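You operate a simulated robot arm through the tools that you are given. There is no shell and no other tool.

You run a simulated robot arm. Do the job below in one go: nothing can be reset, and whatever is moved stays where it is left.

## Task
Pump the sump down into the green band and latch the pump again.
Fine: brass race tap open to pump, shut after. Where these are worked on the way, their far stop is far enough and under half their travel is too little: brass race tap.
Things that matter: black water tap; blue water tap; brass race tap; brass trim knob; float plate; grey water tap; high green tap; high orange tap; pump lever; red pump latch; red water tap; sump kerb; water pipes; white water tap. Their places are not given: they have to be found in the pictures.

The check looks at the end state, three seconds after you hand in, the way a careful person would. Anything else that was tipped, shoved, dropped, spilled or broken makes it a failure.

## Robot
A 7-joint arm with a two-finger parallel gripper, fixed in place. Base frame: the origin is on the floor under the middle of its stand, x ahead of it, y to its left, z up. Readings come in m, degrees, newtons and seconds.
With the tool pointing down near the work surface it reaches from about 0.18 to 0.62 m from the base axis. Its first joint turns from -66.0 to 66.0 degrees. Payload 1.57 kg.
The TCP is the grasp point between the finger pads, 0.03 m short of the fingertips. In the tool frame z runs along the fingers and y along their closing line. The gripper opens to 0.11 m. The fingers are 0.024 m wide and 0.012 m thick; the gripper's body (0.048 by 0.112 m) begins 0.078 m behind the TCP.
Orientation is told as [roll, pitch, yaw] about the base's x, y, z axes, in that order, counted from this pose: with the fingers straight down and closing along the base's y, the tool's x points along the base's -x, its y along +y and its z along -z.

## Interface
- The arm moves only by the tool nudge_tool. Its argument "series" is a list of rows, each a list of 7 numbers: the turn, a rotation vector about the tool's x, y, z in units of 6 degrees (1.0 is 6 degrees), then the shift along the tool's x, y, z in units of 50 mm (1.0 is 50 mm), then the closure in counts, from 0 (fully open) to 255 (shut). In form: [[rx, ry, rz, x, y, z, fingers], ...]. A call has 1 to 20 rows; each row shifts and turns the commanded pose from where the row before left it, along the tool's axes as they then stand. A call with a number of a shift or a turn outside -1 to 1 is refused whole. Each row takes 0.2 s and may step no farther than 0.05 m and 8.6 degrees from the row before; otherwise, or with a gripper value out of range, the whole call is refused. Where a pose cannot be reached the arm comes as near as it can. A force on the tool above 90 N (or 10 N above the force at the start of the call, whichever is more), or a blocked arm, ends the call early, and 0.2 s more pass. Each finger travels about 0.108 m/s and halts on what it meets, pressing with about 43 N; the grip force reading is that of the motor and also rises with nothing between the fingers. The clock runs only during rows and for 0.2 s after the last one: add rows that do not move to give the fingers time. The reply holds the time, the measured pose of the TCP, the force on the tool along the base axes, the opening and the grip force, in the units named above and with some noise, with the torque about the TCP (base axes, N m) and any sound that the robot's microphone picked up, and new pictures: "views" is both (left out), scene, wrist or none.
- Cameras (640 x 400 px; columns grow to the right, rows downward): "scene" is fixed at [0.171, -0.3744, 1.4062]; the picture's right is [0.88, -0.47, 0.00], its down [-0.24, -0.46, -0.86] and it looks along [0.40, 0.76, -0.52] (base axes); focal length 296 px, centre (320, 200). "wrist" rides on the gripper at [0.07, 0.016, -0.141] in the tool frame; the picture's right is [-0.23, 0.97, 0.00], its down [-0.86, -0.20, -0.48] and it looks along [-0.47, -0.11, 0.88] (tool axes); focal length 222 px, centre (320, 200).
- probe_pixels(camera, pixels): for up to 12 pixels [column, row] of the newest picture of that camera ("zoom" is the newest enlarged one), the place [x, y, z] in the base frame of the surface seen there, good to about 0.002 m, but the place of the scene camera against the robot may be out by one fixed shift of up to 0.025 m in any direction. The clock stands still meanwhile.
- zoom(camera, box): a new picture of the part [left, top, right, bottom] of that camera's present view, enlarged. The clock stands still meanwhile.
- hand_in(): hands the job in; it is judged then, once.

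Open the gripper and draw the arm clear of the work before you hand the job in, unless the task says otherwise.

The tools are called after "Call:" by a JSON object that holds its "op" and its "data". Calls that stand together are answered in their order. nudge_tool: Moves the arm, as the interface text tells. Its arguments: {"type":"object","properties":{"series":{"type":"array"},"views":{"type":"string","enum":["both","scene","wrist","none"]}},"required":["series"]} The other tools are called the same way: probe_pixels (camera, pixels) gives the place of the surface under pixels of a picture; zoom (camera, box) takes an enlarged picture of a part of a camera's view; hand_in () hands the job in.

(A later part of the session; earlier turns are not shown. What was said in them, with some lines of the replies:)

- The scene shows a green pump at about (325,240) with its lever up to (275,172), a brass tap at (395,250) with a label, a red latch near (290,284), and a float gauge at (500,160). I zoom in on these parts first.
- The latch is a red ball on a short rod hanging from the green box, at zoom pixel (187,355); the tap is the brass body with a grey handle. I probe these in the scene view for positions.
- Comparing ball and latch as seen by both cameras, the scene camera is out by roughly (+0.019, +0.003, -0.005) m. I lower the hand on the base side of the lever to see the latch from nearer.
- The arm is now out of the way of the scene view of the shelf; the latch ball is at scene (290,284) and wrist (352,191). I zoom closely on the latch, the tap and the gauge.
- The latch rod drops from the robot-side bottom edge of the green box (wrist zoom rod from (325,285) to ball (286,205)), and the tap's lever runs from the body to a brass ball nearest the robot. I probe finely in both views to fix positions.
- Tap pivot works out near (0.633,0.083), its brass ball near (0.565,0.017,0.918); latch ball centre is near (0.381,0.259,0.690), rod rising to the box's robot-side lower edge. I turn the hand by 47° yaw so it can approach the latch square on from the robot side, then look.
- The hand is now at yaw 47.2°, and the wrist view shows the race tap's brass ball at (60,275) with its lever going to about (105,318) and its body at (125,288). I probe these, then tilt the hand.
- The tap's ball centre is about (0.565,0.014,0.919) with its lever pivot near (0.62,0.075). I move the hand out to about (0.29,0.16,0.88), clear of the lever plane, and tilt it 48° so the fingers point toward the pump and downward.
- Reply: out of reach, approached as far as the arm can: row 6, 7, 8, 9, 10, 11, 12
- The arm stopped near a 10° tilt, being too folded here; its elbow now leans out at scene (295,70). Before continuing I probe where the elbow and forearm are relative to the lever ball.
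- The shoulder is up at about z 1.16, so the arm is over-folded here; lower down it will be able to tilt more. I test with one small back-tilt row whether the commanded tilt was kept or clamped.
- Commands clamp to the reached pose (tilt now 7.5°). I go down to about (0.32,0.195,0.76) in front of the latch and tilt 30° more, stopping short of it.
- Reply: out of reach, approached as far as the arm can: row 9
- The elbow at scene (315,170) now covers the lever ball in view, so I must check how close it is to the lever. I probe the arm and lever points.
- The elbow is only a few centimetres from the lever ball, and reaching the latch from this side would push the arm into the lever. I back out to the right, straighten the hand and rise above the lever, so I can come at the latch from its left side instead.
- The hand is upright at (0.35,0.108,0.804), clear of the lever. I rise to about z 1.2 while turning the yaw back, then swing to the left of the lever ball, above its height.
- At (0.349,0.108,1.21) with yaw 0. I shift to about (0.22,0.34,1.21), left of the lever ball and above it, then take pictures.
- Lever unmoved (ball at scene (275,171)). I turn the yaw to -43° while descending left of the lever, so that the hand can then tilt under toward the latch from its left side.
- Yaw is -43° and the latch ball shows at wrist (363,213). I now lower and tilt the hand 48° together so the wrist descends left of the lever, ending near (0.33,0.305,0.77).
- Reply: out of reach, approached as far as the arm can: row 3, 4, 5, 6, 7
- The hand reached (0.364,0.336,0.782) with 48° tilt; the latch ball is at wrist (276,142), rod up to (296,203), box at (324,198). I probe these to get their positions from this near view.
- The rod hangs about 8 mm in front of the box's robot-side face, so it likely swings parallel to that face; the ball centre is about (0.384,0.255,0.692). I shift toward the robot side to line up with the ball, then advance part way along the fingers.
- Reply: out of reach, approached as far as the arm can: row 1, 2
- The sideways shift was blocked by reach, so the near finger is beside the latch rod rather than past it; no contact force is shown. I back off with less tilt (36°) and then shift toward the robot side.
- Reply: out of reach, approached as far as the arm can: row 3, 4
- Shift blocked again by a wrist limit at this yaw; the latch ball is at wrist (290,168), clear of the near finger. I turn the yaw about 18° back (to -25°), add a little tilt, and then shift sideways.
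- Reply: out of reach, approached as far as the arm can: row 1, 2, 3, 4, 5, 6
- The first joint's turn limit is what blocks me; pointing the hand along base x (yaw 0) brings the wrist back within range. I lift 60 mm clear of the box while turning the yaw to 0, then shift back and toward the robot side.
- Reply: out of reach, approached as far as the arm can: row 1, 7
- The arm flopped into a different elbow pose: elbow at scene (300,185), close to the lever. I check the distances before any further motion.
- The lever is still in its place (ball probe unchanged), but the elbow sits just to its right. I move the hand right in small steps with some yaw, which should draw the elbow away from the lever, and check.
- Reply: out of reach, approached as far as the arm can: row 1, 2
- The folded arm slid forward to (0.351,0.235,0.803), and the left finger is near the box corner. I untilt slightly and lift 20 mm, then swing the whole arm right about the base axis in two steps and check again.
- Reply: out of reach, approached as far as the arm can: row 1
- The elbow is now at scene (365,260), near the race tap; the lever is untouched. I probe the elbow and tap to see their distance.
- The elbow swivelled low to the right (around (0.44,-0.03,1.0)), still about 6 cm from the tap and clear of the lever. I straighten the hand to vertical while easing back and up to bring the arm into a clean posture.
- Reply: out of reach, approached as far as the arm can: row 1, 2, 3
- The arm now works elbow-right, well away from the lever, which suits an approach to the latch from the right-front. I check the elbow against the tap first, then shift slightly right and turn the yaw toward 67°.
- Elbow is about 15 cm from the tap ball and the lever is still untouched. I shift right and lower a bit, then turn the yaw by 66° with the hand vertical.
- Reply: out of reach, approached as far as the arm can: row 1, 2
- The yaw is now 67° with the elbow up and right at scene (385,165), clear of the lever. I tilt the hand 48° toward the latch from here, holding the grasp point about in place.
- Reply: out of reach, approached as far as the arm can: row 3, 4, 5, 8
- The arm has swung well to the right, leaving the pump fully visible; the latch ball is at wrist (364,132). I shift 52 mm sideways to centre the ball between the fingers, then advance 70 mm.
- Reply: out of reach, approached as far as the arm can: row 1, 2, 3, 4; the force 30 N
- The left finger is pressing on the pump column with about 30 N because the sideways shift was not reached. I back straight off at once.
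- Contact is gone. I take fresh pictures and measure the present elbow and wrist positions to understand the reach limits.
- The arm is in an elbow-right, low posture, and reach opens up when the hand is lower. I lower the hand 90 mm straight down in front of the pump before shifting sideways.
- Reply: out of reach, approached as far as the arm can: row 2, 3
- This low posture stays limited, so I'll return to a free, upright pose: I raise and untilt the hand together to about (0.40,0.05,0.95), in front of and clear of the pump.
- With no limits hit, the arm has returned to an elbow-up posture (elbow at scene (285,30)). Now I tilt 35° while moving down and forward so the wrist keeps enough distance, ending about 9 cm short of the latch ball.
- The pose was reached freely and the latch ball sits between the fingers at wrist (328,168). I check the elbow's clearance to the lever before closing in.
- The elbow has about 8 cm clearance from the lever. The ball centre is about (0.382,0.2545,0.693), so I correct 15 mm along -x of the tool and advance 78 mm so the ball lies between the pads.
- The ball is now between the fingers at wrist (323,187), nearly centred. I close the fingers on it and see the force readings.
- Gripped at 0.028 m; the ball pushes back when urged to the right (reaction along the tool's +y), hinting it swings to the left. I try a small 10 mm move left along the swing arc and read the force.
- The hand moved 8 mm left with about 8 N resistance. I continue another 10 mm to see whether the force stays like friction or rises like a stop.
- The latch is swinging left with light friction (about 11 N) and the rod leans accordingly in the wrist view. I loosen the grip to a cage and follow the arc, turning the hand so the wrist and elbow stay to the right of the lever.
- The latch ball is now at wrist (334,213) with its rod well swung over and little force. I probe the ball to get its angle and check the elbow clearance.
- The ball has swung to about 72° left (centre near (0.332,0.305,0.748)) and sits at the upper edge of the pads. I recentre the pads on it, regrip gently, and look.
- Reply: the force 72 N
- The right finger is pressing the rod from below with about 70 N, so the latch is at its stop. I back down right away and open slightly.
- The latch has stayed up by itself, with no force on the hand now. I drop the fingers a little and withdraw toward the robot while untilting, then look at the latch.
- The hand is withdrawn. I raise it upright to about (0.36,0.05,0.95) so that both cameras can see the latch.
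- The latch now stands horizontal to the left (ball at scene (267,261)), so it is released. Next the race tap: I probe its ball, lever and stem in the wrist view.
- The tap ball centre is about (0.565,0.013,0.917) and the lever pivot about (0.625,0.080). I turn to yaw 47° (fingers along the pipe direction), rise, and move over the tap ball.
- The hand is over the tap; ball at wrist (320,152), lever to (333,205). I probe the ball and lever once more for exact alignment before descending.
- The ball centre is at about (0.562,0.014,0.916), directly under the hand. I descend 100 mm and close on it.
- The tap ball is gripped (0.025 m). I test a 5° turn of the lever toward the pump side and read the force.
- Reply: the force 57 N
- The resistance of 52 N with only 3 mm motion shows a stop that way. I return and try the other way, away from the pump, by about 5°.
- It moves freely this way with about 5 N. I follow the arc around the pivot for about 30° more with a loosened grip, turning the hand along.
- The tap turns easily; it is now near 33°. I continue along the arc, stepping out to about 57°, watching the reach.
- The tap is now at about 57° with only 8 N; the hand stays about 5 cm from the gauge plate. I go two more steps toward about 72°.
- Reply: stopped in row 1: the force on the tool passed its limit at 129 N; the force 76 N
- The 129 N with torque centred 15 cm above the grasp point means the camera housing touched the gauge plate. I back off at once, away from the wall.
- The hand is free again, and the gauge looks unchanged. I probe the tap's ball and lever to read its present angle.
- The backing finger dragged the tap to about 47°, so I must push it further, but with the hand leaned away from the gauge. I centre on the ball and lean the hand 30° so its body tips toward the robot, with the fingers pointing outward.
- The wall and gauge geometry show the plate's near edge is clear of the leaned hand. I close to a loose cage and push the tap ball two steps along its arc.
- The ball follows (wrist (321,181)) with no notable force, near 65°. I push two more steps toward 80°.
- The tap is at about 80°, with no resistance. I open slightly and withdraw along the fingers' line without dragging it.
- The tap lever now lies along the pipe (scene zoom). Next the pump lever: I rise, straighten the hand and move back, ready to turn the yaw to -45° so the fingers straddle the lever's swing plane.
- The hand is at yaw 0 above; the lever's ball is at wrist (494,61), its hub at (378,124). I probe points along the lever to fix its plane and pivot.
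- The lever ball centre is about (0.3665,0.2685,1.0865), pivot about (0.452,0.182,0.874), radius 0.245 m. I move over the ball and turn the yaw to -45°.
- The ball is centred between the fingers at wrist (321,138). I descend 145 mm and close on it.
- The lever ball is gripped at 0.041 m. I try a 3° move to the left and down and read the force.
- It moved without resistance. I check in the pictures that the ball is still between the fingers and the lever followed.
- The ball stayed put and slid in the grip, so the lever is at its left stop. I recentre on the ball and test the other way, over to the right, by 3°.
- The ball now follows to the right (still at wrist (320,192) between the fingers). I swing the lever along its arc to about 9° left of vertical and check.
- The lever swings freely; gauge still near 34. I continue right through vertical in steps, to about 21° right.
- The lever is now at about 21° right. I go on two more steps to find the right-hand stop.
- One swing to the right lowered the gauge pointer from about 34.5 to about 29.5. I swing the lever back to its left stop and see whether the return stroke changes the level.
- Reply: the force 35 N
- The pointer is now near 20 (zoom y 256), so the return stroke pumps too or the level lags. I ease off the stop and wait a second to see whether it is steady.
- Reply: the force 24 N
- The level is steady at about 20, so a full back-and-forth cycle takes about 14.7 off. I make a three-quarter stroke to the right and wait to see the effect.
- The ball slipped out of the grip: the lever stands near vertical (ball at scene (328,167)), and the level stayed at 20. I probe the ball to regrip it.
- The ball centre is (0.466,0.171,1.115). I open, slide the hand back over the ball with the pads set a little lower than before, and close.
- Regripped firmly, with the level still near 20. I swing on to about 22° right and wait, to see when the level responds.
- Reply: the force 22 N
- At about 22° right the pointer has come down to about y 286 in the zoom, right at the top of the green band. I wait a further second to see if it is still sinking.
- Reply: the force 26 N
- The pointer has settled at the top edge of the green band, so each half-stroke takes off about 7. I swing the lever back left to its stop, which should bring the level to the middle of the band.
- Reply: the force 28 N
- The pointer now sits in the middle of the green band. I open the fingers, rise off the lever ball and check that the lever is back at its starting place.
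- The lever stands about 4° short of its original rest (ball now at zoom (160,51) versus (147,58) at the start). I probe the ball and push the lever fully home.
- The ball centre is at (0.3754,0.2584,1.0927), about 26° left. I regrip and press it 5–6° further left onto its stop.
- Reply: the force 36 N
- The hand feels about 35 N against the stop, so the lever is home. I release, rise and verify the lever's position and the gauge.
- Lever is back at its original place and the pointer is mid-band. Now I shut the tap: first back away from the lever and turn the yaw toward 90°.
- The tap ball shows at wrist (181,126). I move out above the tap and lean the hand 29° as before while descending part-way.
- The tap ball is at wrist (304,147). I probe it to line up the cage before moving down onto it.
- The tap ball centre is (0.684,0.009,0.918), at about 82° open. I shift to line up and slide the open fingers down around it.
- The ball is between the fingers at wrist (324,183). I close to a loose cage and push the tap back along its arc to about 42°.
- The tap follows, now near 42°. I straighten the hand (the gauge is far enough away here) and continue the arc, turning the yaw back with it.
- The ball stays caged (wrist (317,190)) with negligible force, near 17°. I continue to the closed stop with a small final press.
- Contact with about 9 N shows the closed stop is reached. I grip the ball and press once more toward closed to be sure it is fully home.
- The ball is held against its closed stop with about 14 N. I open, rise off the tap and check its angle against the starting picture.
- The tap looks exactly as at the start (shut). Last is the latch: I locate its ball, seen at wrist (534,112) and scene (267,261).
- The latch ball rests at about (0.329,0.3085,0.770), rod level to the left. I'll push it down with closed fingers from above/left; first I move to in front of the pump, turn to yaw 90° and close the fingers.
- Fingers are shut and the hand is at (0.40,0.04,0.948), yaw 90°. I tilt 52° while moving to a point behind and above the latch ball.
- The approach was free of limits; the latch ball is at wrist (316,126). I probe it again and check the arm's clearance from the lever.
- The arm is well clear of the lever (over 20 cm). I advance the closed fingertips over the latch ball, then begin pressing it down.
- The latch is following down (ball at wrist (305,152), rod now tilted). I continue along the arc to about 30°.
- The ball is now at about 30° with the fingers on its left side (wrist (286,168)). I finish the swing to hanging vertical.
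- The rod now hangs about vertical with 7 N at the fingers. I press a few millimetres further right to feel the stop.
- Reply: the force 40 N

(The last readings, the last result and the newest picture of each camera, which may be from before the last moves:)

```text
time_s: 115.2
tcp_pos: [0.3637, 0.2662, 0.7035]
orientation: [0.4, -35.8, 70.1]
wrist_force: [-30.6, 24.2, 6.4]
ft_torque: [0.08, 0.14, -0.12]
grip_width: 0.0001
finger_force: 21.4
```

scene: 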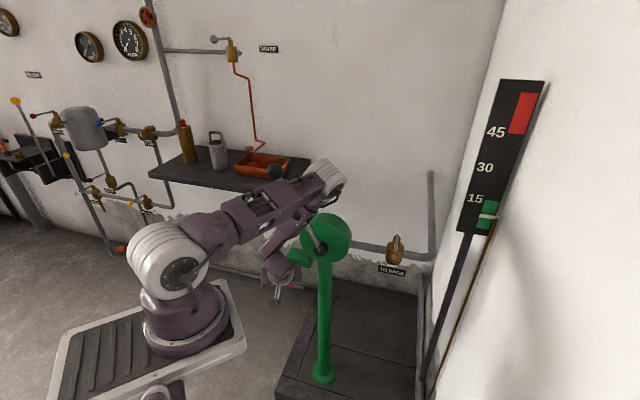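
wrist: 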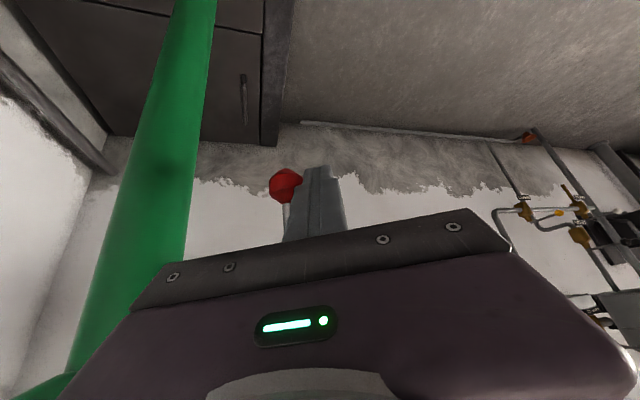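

39 N after 2 mm shows the latch is firmly home. I step the fingers off to the left and withdraw toward the robot while untilting.

Call:
{"op": "nudge_tool", "data": {"series": [[0, 0, 0, 0, 0.25, 0, 255], [0, 0.8, 0, 0.485, 0, -0.353, 255], [0, 0.8, 0, 0.514, 0, -0.309, 255], [0, 0.8, 0, 0.539, 0, -0.263, 255], [0, 0.8, 0, 0.556, 0, -0.225, 255]], "views": "both"}}

```text
time_s: 116.3
tcp_pos: [0.3164, 0.1557, 0.7021]
orientation: [0.0, -16.6, 69.7]
wrist_force: [0.3, 0.2, 0.4]
ft_torque: [-0.02, -0.03, -0.01]
grip_width: 0.0001
finger_force: 21.3
```

scene: 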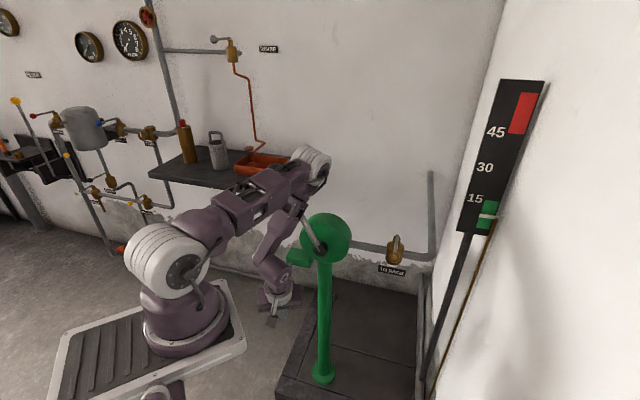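
wrist: 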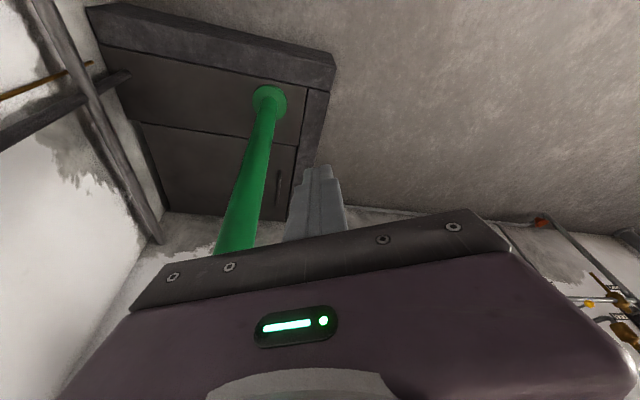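

The hand is back at (0.316,0.156,0.702). I raise it upright in front of the pump, well away from the lever, and open the fingers.

Call:
{"op": "nudge_tool", "data": {"series": [[0, 0.395, 0, 0.12, -0.232, -0.65, 255], [0, 0.395, 0, 0.14, -0.232, -0.7, 200], [0, 0.395, 0, 0.139, -0.232, -0.743, 120], [0, 0.395, 0, 0.165, -0.232, -0.738, 60], [0, 0.395, 0, 0.197, -0.232, -0.73, 0], [0, 0.395, 0, 0.229, -0.232, -0.72, 0], [0, 0.395, 0, 0.254, -0.232, -0.712, 0]], "views": "both"}}

Call:
{"op": "zoom", "data": {"camera": "scene", "box": [240, 150, 440, 300]}}

Call:
{"op": "zoom", "data": {"camera": "scene", "box": [450, 180, 530, 250]}}

```text
time_s: 118.0
tcp_pos: [0.3565, 0.0319, 0.9395]
orientation: [-0.2, 0.0, 69.9]
wrist_force: [-0.1, 0.0, 0.0]
ft_torque: [0.02, 0.01, 0.02]
grip_width: 0.1099
finger_force: 0.2
```

scene: 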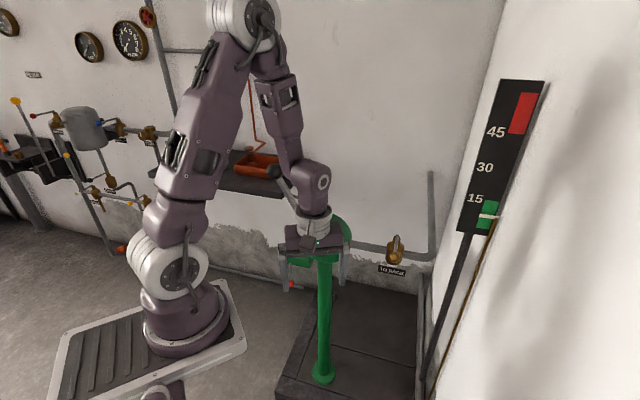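
wrist: 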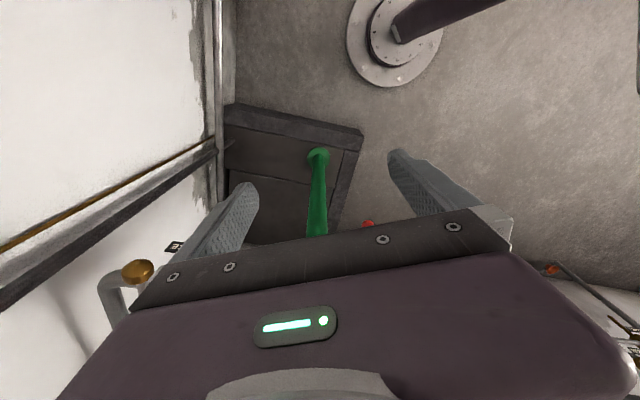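

```text
2.67 times, centred on (340, 225) of scene
```

zoom: 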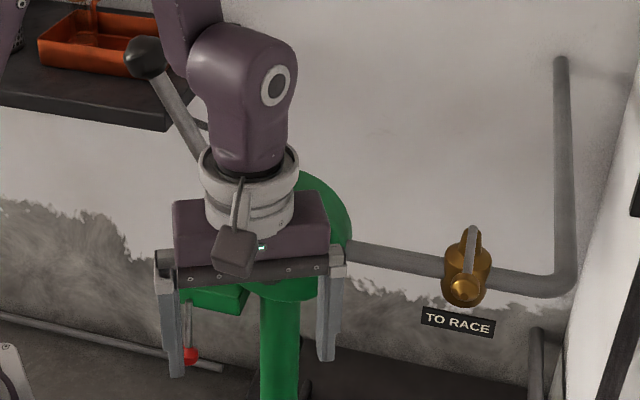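

```text
5.71 times, centred on (490, 215) of scene
```

zoom: 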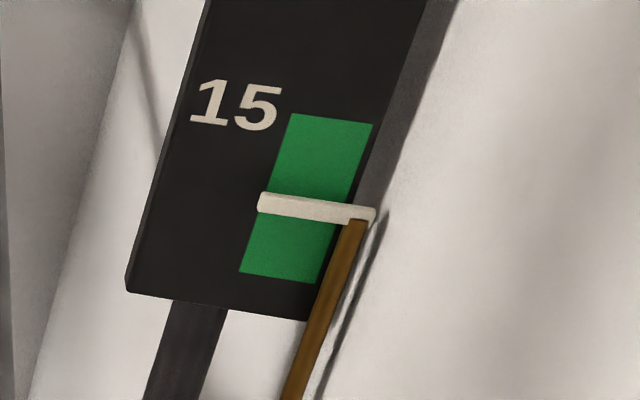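

Lever, tap and gauge look right and the latch hangs down again. I rise and return the arm to its starting area, then make a final check of everything.

Call:
{"op": "nudge_tool", "data": {"series": [[0, 0, 1, 0, 0, -0.9, 0], [0, 0, 1, 0, 0, -0.9, 0], [0, 0, 1, 0, 0, -0.9, 0], [0, 0, 1, 0, 0, -0.9, 0], [0, 0, 1, 0, 0, -0.9, 0], [0, 0, 1, 0, 0, -0.9, 0], [0, 0, 1, 0, 0, -0.9, 0], [0, 0, 0.93, 0, 0, 0, 0], [0, 0, 0.93, 0, 0, 0, 0], [0, 0, 0.93, 0, 0, 0, 0], [0, 0, 0.93, 0, 0, 0, 0], [0, 0, 0.93, 0, 0, 0, 0], [0, 0, 0, 0.5, 0.5, 0, 0], [0, 0, 0, 0.5, 0.5, 0, 0], [0, 0, 0, 0.5, 0.5, 0, 0]], "views": "both"}}

Call:
{"op": "zoom", "data": {"camera": "scene", "box": [240, 150, 440, 300]}}

Call:
{"op": "zoom", "data": {"camera": "scene", "box": [270, 235, 350, 295]}}

Call:
{"op": "zoom", "data": {"camera": "scene", "box": [450, 180, 530, 250]}}

```text
time_s: 121.2
tcp_pos: [0.2804, 0.1061, 1.2539]
orientation: [0.1, 0.0, -0.1]
wrist_force: [0.2, 0.4, -0.1]
ft_torque: [0.0, 0.01, 0.02]
grip_width: 0.1099
finger_force: 0.0
```

scene: 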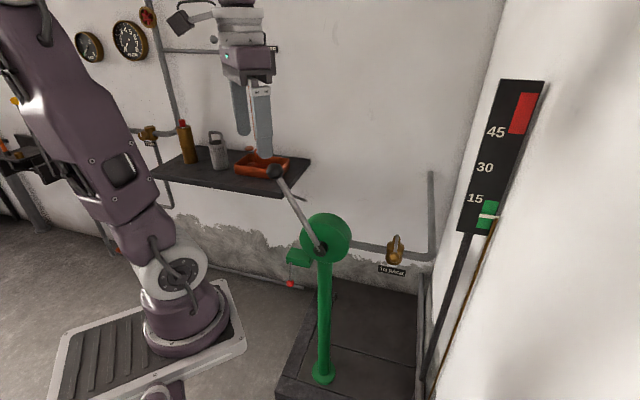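
wrist: 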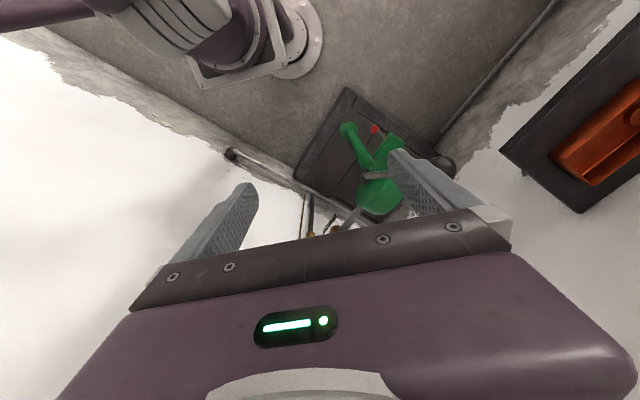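

```text
2.67 times, centred on (340, 225) of scene
```

zoom: 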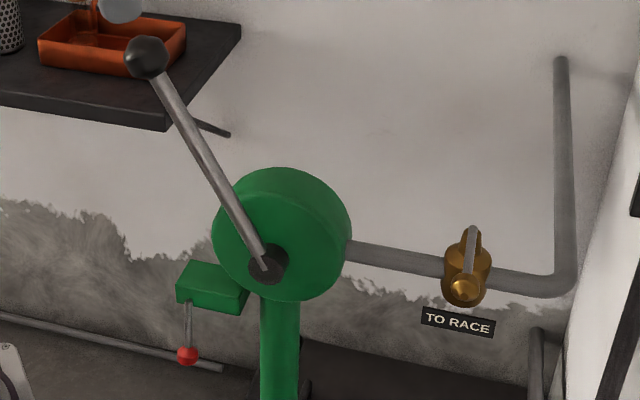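

```text
6.67 times, centred on (310, 265) of scene
```

zoom: 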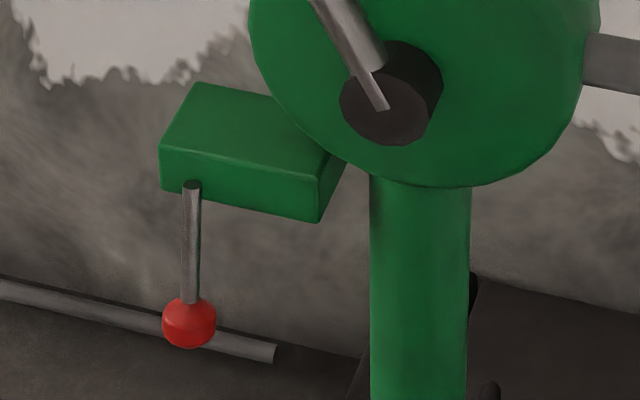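

```text
5.71 times, centred on (490, 215) of scene
```

zoom: 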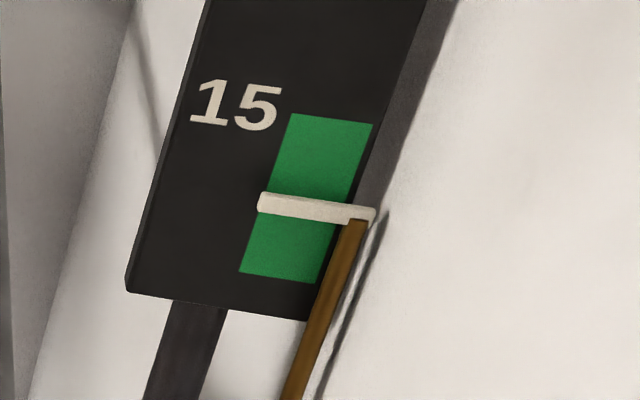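

The latch hangs exactly as at the start, the tap is shut, the lever is home, and the pointer sits mid-green and steady. The gripper is open and clear, so I hand in.

Call:
{"op": "hand_in", "data": {}}

```text
The job is handed in.
```

The sump is pumped down: the gauge pointer sits steady in the middle of the green band, at about 6. The job is handed in, but no verdict has come back.

- **Latch:** I swung it clear before pumping. Afterwards I pressed it back down onto its stop, and it hangs as it did at the start.
- **Race tap:** I opened it to about 80° for the pumping, then pressed it back to its closed stop. It looks the same as in the first picture.
- **Pump lever:** I worked it back and forth until the level fell from about 34.5 into the band. It is back against its left stop.
- **Arm:** the gripper is open and drawn clear above the work.

There were a few hard contacts along the way:

- While I was turning the tap, the hand or its camera housing touched the edge of the gauge plate and stopped at 129 N.
- A finger also pressed the pump column at about 30 N.
- The raised latch was pressed against its stop at about 70 N.

The final pictures show nothing moved or damaged from any of these.
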